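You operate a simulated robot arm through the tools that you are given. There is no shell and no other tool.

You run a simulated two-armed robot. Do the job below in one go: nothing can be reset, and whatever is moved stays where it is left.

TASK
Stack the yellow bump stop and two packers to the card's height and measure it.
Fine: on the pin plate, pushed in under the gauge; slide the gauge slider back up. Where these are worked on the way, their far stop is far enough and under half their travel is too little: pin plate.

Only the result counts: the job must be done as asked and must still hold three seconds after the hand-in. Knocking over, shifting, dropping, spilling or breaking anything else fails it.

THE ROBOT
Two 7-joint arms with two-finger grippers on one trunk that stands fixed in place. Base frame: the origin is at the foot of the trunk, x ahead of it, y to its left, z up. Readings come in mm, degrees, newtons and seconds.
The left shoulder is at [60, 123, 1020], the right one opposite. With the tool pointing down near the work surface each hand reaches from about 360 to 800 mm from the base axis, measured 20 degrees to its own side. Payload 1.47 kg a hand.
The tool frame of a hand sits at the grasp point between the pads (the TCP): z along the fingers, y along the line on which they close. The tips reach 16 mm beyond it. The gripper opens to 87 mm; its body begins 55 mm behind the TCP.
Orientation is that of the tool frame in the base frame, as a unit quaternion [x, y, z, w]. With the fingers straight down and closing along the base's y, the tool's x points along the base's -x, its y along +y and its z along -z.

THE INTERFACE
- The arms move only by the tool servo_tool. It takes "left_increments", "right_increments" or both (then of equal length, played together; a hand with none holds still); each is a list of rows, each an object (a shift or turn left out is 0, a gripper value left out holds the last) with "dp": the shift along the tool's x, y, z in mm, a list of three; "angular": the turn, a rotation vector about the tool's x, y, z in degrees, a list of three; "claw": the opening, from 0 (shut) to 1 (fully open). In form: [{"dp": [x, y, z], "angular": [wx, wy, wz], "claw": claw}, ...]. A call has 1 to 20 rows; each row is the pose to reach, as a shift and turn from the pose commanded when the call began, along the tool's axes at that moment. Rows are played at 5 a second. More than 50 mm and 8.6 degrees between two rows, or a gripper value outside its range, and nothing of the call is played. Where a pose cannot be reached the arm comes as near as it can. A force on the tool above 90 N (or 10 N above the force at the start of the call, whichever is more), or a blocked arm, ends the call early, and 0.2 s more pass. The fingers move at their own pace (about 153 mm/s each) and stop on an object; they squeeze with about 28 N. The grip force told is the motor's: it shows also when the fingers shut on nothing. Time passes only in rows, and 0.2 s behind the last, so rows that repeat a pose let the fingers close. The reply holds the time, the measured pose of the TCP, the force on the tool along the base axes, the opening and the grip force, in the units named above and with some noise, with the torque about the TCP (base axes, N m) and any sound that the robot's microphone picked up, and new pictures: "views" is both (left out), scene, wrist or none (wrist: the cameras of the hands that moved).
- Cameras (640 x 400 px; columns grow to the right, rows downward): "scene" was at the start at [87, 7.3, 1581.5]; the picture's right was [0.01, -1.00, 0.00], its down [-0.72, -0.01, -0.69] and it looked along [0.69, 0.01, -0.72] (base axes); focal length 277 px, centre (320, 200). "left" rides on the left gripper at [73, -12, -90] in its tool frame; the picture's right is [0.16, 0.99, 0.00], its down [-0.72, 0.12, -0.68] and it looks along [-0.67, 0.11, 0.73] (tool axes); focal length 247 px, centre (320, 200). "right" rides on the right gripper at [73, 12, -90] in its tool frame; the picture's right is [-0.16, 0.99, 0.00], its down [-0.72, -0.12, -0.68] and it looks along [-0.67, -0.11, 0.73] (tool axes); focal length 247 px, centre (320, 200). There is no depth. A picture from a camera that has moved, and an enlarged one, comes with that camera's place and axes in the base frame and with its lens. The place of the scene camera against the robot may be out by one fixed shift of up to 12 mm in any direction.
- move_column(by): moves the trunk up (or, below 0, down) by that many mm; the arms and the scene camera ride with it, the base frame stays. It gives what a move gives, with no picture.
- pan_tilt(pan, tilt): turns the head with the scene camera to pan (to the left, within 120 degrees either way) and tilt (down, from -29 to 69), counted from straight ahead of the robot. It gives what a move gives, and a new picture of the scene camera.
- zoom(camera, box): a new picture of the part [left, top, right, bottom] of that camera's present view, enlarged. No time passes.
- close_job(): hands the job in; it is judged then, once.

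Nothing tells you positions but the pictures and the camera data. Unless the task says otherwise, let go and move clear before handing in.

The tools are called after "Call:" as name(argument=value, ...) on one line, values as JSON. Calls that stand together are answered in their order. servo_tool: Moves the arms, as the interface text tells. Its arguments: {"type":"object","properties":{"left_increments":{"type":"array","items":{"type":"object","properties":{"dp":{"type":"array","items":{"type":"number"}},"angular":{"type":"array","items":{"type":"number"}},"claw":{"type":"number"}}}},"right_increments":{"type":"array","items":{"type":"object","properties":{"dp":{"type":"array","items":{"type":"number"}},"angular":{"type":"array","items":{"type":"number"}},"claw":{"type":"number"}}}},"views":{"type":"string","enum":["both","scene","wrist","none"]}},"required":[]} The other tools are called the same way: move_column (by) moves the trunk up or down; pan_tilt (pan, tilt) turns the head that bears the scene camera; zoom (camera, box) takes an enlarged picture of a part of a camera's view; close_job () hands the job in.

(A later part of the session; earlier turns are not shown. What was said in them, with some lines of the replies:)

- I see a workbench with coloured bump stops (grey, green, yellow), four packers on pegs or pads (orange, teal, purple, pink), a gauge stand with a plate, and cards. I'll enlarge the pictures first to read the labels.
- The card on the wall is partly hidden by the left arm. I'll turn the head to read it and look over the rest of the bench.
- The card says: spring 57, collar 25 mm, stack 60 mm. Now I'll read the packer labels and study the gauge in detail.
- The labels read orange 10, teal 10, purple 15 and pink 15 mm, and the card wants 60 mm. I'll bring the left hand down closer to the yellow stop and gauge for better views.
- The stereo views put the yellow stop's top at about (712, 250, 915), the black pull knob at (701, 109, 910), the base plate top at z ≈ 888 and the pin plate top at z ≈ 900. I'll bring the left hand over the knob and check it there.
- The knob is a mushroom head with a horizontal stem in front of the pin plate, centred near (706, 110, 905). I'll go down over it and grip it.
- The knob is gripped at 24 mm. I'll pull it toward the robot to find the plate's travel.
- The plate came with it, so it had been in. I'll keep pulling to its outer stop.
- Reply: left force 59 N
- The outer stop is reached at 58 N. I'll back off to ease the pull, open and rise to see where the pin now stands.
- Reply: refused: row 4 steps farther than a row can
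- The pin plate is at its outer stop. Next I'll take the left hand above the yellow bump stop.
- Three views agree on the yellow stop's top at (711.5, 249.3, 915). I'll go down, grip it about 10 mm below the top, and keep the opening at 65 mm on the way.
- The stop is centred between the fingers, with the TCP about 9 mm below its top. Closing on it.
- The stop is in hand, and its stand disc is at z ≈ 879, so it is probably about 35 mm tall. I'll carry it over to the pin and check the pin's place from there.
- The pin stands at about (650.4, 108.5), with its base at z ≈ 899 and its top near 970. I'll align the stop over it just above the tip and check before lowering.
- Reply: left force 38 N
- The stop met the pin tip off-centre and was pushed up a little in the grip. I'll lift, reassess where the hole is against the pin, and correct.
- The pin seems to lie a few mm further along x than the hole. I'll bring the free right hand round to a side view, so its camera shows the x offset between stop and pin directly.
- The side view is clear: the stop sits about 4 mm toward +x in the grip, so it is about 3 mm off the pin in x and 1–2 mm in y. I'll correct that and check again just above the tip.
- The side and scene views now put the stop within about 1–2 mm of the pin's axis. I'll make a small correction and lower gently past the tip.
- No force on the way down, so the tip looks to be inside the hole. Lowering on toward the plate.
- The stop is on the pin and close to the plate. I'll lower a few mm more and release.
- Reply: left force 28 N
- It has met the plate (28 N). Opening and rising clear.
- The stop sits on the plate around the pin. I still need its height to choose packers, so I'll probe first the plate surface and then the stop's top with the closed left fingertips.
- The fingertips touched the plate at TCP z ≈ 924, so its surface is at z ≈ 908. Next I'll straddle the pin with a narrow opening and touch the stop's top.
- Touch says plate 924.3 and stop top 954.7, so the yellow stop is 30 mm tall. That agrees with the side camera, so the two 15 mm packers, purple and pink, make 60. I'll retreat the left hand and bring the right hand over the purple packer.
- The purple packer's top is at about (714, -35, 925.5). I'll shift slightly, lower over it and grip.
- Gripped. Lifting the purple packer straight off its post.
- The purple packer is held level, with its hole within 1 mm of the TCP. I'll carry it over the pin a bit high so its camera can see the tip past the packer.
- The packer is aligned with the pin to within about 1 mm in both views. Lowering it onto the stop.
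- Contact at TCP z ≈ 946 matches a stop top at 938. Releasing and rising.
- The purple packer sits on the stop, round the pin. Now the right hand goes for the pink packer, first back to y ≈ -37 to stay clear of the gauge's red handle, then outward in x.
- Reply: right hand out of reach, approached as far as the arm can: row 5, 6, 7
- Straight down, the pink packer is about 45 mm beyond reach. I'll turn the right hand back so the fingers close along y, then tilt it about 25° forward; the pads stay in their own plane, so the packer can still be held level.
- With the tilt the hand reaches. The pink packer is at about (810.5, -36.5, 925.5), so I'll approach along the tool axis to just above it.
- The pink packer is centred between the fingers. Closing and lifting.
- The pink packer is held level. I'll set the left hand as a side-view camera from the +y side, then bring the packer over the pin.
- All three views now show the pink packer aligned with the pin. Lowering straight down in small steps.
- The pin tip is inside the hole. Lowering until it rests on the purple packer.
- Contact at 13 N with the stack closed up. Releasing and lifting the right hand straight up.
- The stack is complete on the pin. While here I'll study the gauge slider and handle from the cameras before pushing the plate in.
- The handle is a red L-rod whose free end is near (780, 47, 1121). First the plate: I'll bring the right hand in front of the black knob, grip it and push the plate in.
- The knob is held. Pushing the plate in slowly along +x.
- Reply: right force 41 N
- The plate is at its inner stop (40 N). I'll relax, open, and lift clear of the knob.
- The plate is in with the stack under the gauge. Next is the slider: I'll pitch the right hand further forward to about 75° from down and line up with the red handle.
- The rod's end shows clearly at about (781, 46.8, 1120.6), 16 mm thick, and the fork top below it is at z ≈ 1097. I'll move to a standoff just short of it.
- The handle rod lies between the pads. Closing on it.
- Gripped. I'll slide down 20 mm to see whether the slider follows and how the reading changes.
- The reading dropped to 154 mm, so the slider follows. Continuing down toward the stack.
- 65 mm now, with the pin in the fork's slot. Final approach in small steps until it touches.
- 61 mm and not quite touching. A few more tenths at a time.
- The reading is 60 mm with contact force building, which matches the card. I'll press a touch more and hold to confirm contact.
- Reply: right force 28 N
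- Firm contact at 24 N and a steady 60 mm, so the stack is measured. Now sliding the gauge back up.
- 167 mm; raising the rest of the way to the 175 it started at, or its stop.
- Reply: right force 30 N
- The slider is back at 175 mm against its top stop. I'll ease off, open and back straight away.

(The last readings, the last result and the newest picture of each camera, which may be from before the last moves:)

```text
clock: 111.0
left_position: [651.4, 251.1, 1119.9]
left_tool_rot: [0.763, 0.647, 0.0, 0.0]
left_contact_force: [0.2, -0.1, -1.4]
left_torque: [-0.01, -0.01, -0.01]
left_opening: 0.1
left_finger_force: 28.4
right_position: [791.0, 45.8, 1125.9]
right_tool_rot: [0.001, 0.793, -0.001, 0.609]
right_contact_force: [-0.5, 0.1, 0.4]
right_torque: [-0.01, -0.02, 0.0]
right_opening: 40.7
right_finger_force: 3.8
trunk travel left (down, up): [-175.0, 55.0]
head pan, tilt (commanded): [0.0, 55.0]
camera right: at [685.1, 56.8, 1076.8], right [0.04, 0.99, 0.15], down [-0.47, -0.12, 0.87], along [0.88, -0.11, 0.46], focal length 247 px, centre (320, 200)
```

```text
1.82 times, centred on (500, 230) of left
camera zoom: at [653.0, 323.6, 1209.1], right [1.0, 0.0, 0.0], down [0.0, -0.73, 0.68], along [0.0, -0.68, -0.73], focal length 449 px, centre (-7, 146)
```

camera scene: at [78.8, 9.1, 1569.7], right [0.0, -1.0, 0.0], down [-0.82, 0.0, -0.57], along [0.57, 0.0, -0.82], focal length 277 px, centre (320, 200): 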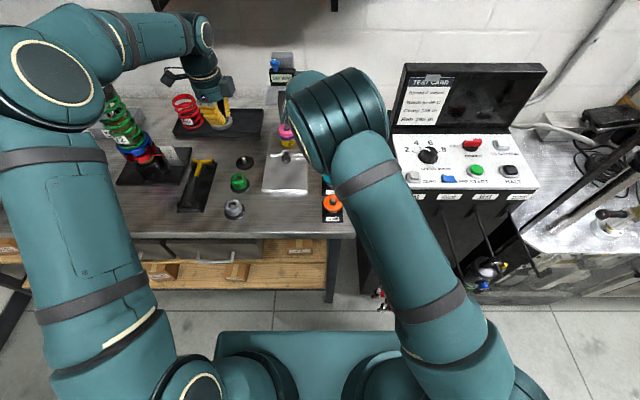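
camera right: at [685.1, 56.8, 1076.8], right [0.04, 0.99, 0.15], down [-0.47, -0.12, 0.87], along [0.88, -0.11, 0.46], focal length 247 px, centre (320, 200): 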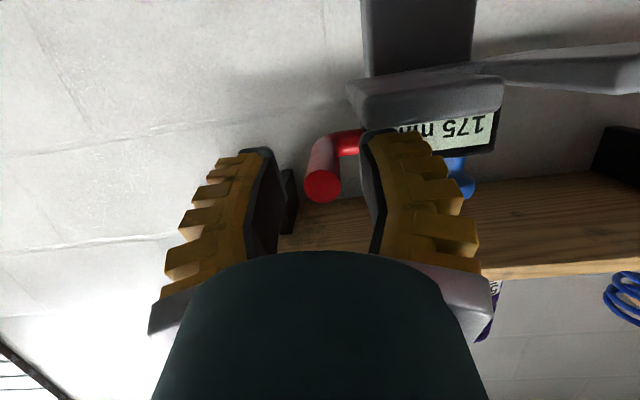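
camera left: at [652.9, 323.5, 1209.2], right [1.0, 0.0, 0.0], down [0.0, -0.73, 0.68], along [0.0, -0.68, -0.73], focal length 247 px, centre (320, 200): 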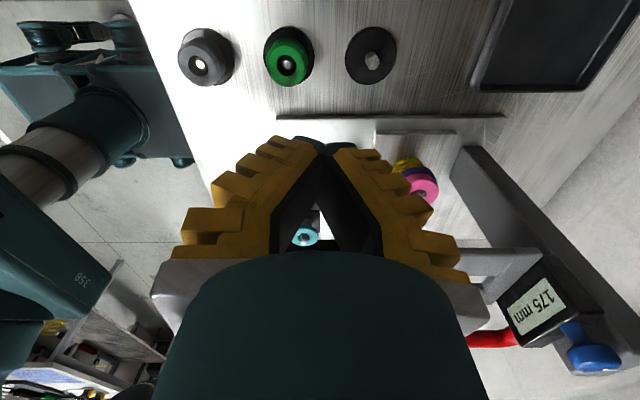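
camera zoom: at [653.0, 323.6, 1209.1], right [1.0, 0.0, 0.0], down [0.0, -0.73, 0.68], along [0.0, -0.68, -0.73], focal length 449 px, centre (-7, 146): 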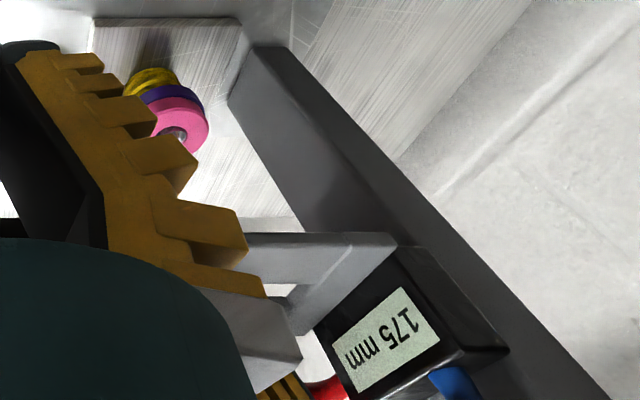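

Call:
servo_tool(right_increments=[{"dp": [0, 0, -35], "claw": 0.4}, {"dp": [0, 0, -75], "claw": 0.4}, {"dp": [0, -20, -115], "claw": 0.4}, {"dp": [-10, -60, -135], "claw": 0.4}, {"dp": [-20, -100, -150], "claw": 0.4}, {"dp": [-30, -145, -160], "claw": 0.4}, {"dp": [-30, -145, -160], "claw": 0.4}], views="both")

Call:
servo_tool(left_increments=[{"dp": [10, 10, -30]}, {"dp": [25, 35, -60]}, {"dp": [40, 65, -80]}, {"dp": [50, 100, -90]}, {"dp": [50, 100, -90]}], views="both")

Call:
zoom(camera="scene", box=[230, 40, 360, 230])

Call:
zoom(camera="left", box=[300, 60, 640, 350])

```text
clock: 112.6
left_position: [652.0, 251.8, 1120.6]
left_tool_rot: [0.762, 0.647, 0.0, 0.0]
left_contact_force: [-0.9, 0.3, 0.7]
left_torque: [-0.02, 0.01, 0.01]
left_opening: 0.1
left_finger_force: 27.7
right_position: [647.0, -96.5, 1194.0]
right_tool_rot: [-0.001, 0.793, 0.0, 0.609]
right_contact_force: [0.0, -0.1, 1.0]
right_torque: [-0.01, 0.01, -0.06]
right_opening: 40.5
right_finger_force: 4.2
trunk travel left (down, up): [-175.0, 55.0]
head pan, tilt (commanded): [0.0, 55.0]
camera scene: at [79.0, 7.8, 1569.7], right [0.0, -1.0, 0.0], down [-0.82, 0.0, -0.57], along [0.57, 0.0, -0.82], focal length 277 px, centre (320, 200)
camera right: at [541.5, -85.8, 1145.2], right [0.04, 0.99, 0.15], down [-0.47, -0.12, 0.88], along [0.88, -0.11, 0.46], focal length 247 px, centre (320, 200)
```

scene: 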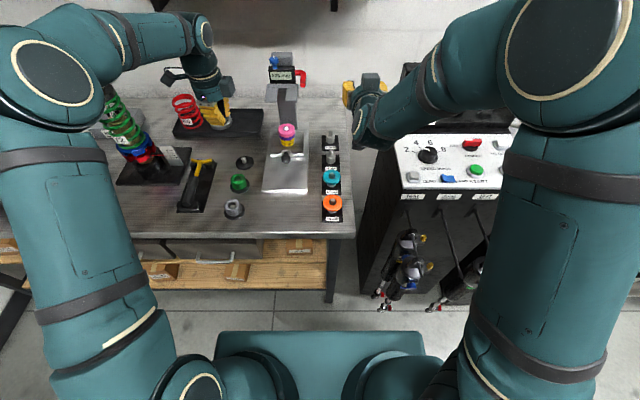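
right: 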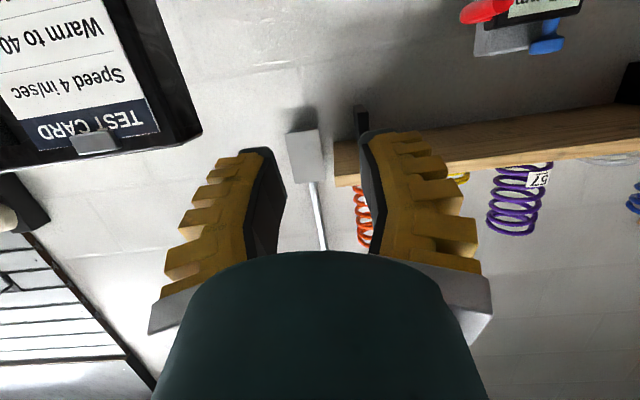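

```text
clock: 113.8
left_position: [723.9, 278.0, 1199.3]
left_tool_rot: [0.763, 0.647, -0.001, -0.001]
left_contact_force: [0.0, -0.5, 0.2]
left_torque: [-0.01, 0.05, 0.01]
left_opening: 0.0
left_finger_force: 27.6
left hand out of reach, approached as far as the arm can: row 4, 5
right_position: [647.5, -97.9, 1193.9]
right_tool_rot: [-0.001, 0.794, 0.001, 0.608]
right_contact_force: [0.5, 0.8, -0.5]
right_torque: [-0.01, -0.02, -0.02]
right_opening: 40.9
right_finger_force: 4.9
trunk travel left (down, up): [-175.0, 55.0]
head pan, tilt (commanded): [0.0, 55.0]
camera scene: at [80.3, 6.1, 1569.7], right [0.0, -1.0, 0.0], down [-0.82, 0.0, -0.57], along [0.57, 0.0, -0.82], focal length 277 px, centre (320, 200)
camera left: at [725.7, 349.5, 1288.6], right [1.0, -0.01, 0.0], down [0.0, -0.73, 0.68], along [-0.01, -0.68, -0.73], focal length 247 px, centre (320, 200)
```

scene: 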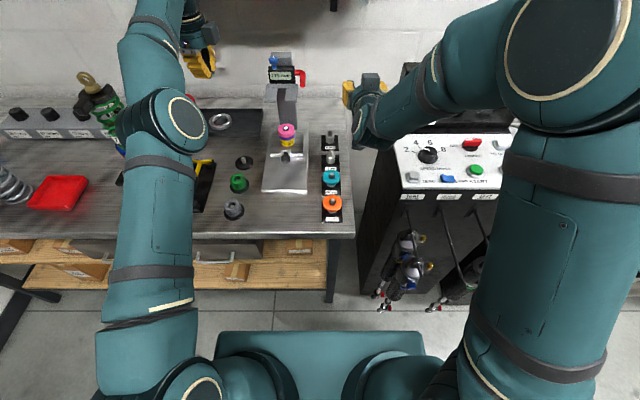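
left: 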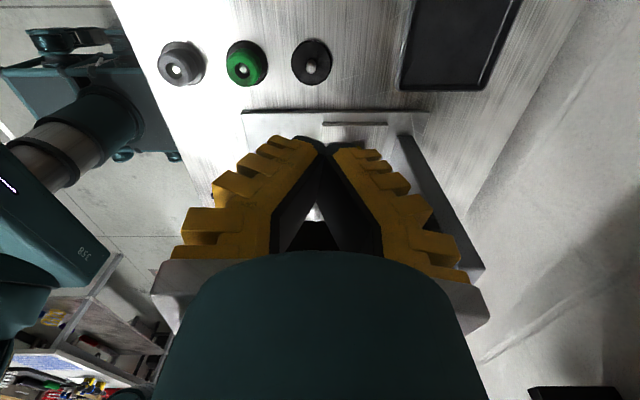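

```text
2.11 times, centred on (295, 135) of scene
camera zoom: at [80.3, 6.1, 1569.7], right [0.0, -1.0, 0.0], down [-0.82, 0.0, -0.57], along [0.57, 0.0, -0.82], focal length 584 px, centre (373, 337)
```

zoom: 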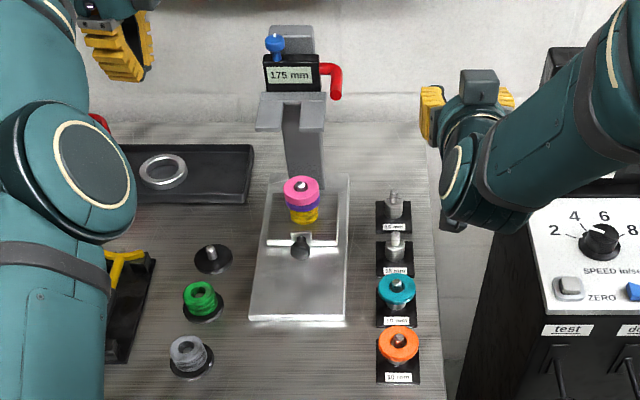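

```text
1.38 times, centred on (470, 205) of left
camera zoom: at [725.7, 349.5, 1288.6], right [1.0, -0.01, 0.0], down [0.0, -0.73, 0.68], along [-0.01, -0.68, -0.73], focal length 341 px, centre (113, 193)
```

zoom: 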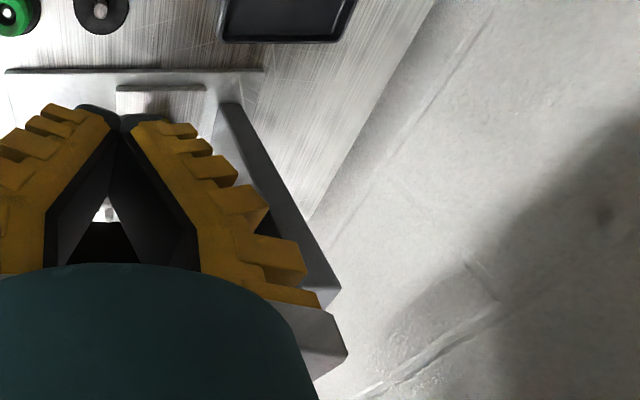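

The left hand swung forward rather than aside, but without touching anything. I'll bring it back toward the robot and check the whole scene.

Call:
servo_tool(left_increments=[{"dp": [-1, -33, 0]}, {"dp": [-2, -66, 0]}, {"dp": [-3, -100, 0]}, {"dp": [-4, -133, -10]}, {"dp": [-5, -165, -20]}, {"dp": [-5, -165, -20]}], views="both")

Call:
zoom(camera="scene", box=[250, 40, 350, 220])

Call:
zoom(camera="scene", box=[240, 110, 340, 210])

Call:
zoom(camera="left", box=[330, 60, 640, 350])

```text
clock: 115.2
left_position: [561.1, 297.1, 1219.2]
left_tool_rot: [0.763, 0.647, 0.0, -0.001]
left_contact_force: [0.2, 0.2, -1.1]
left_torque: [-0.03, -0.03, 0.01]
left_opening: 0.1
left_finger_force: 27.9
right_position: [647.7, -97.3, 1192.8]
right_tool_rot: [0.0, 0.793, 0.0, 0.609]
right_contact_force: [0.5, 0.2, -0.7]
right_torque: [0.01, -0.02, 0.0]
right_opening: 40.7
right_finger_force: 4.9
trunk travel left (down, up): [-175.0, 55.0]
head pan, tilt (commanded): [0.0, 55.0]
camera scene: at [80.5, 6.4, 1569.6], right [0.0, -1.0, 0.0], down [-0.82, 0.0, -0.57], along [0.57, 0.0, -0.82], focal length 277 px, centre (320, 200)
camera left: at [562.8, 369.5, 1308.9], right [1.0, 0.0, 0.0], down [0.0, -0.73, 0.68], along [0.0, -0.68, -0.73], focal length 247 px, centre (320, 200)
```

scene: 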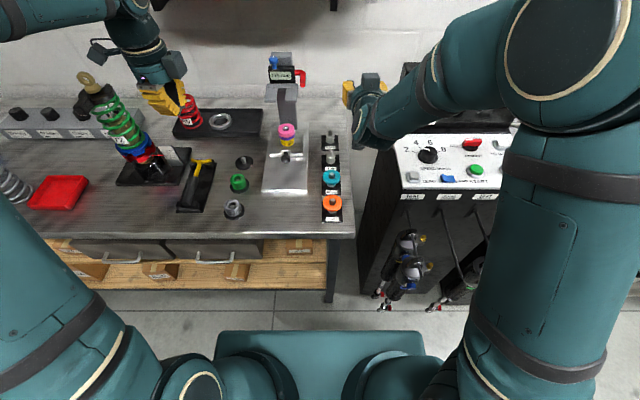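
left: 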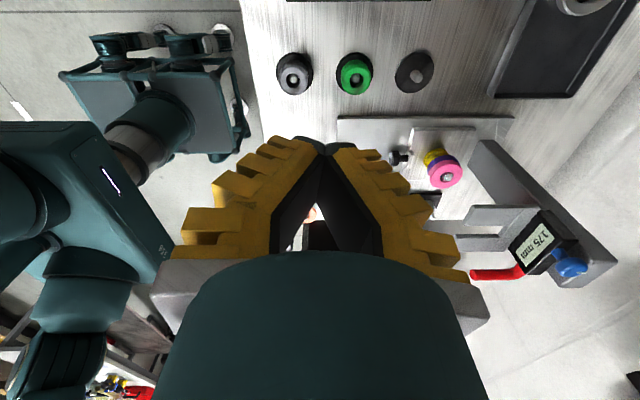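

```text
2.22 times, centred on (300, 130) of scene
camera zoom: at [80.5, 6.4, 1569.6], right [0.0, -1.0, 0.0], down [-0.82, 0.0, -0.57], along [0.57, 0.0, -0.82], focal length 616 px, centre (364, 356)
```

zoom: 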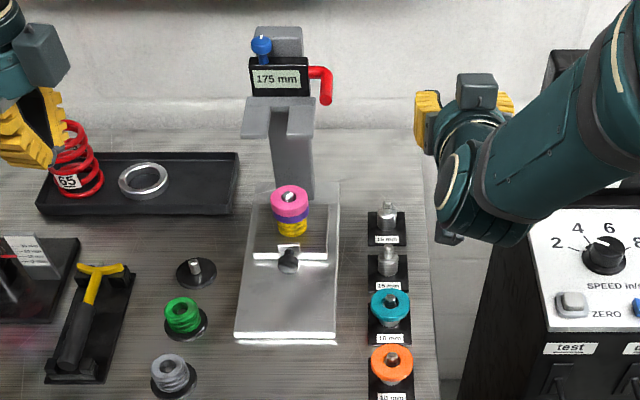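

```text
4.00 times, centred on (290, 160) of scene
camera zoom: at [80.5, 6.4, 1569.6], right [0.0, -1.0, 0.0], down [-0.82, 0.0, -0.57], along [0.57, 0.0, -0.82], focal length 1109 px, centre (440, 360)
```

zoom: 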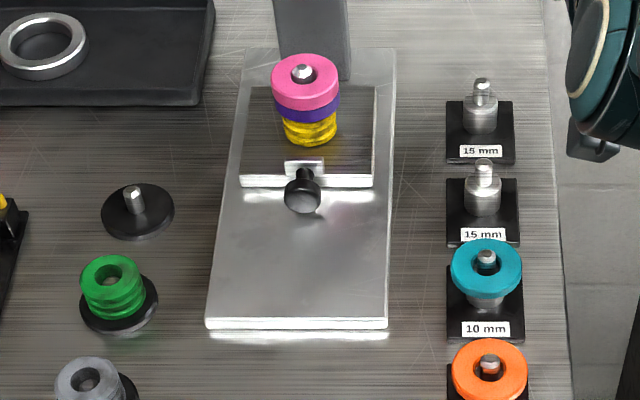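

```text
1.38 times, centred on (485, 205) of left
camera zoom: at [562.8, 369.5, 1308.9], right [1.0, 0.0, 0.0], down [0.0, -0.73, 0.68], along [0.0, -0.68, -0.73], focal length 341 px, centre (92, 193)
```

zoom: 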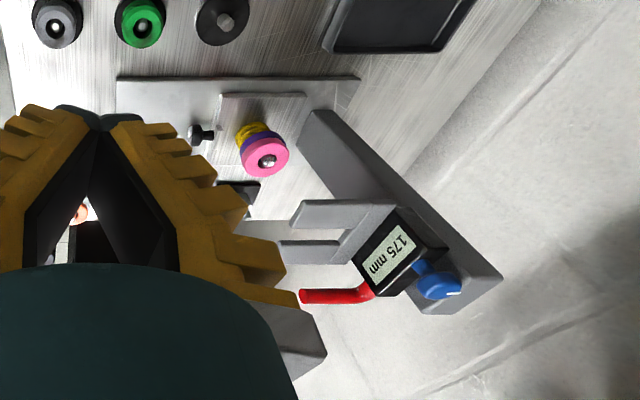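

The yellow stop and the two 15 mm packers (purple and pink) are on the pin plate, which is pushed in under the gauge. They measured 60 mm, the card's height; the slider is back up at 175 mm, both hands are clear, and nothing else looks disturbed. Handing in.

Call:
close_job()

```text
The job is handed in.
```

The yellow bump stop is stacked with the purple and pink packers (15 mm each) on the pin plate. With the slider pressed firmly down on the stack, the gauge read 60 mm, which matches the card.

- **Yellow stop height:** it has no label, so I measured it by touch. It came to about 30 mm, which is why I used the two 15 mm packers.
- **Pin plate:** I pulled it out to its stop to load the stack, then pushed it back in until it met its inner stop.
- **Gauge:** the slider is back up at 175 mm, its starting reading, and it stayed there after I let go of the handle.
- **First try:** the yellow stop hit the tip of the pin and slid a few mm in the grip. I lifted it, realigned it and seated it on the pin.

Both hands are clear, and the last pictures show nothing else moved. The job is handed in; no verdict has come back.
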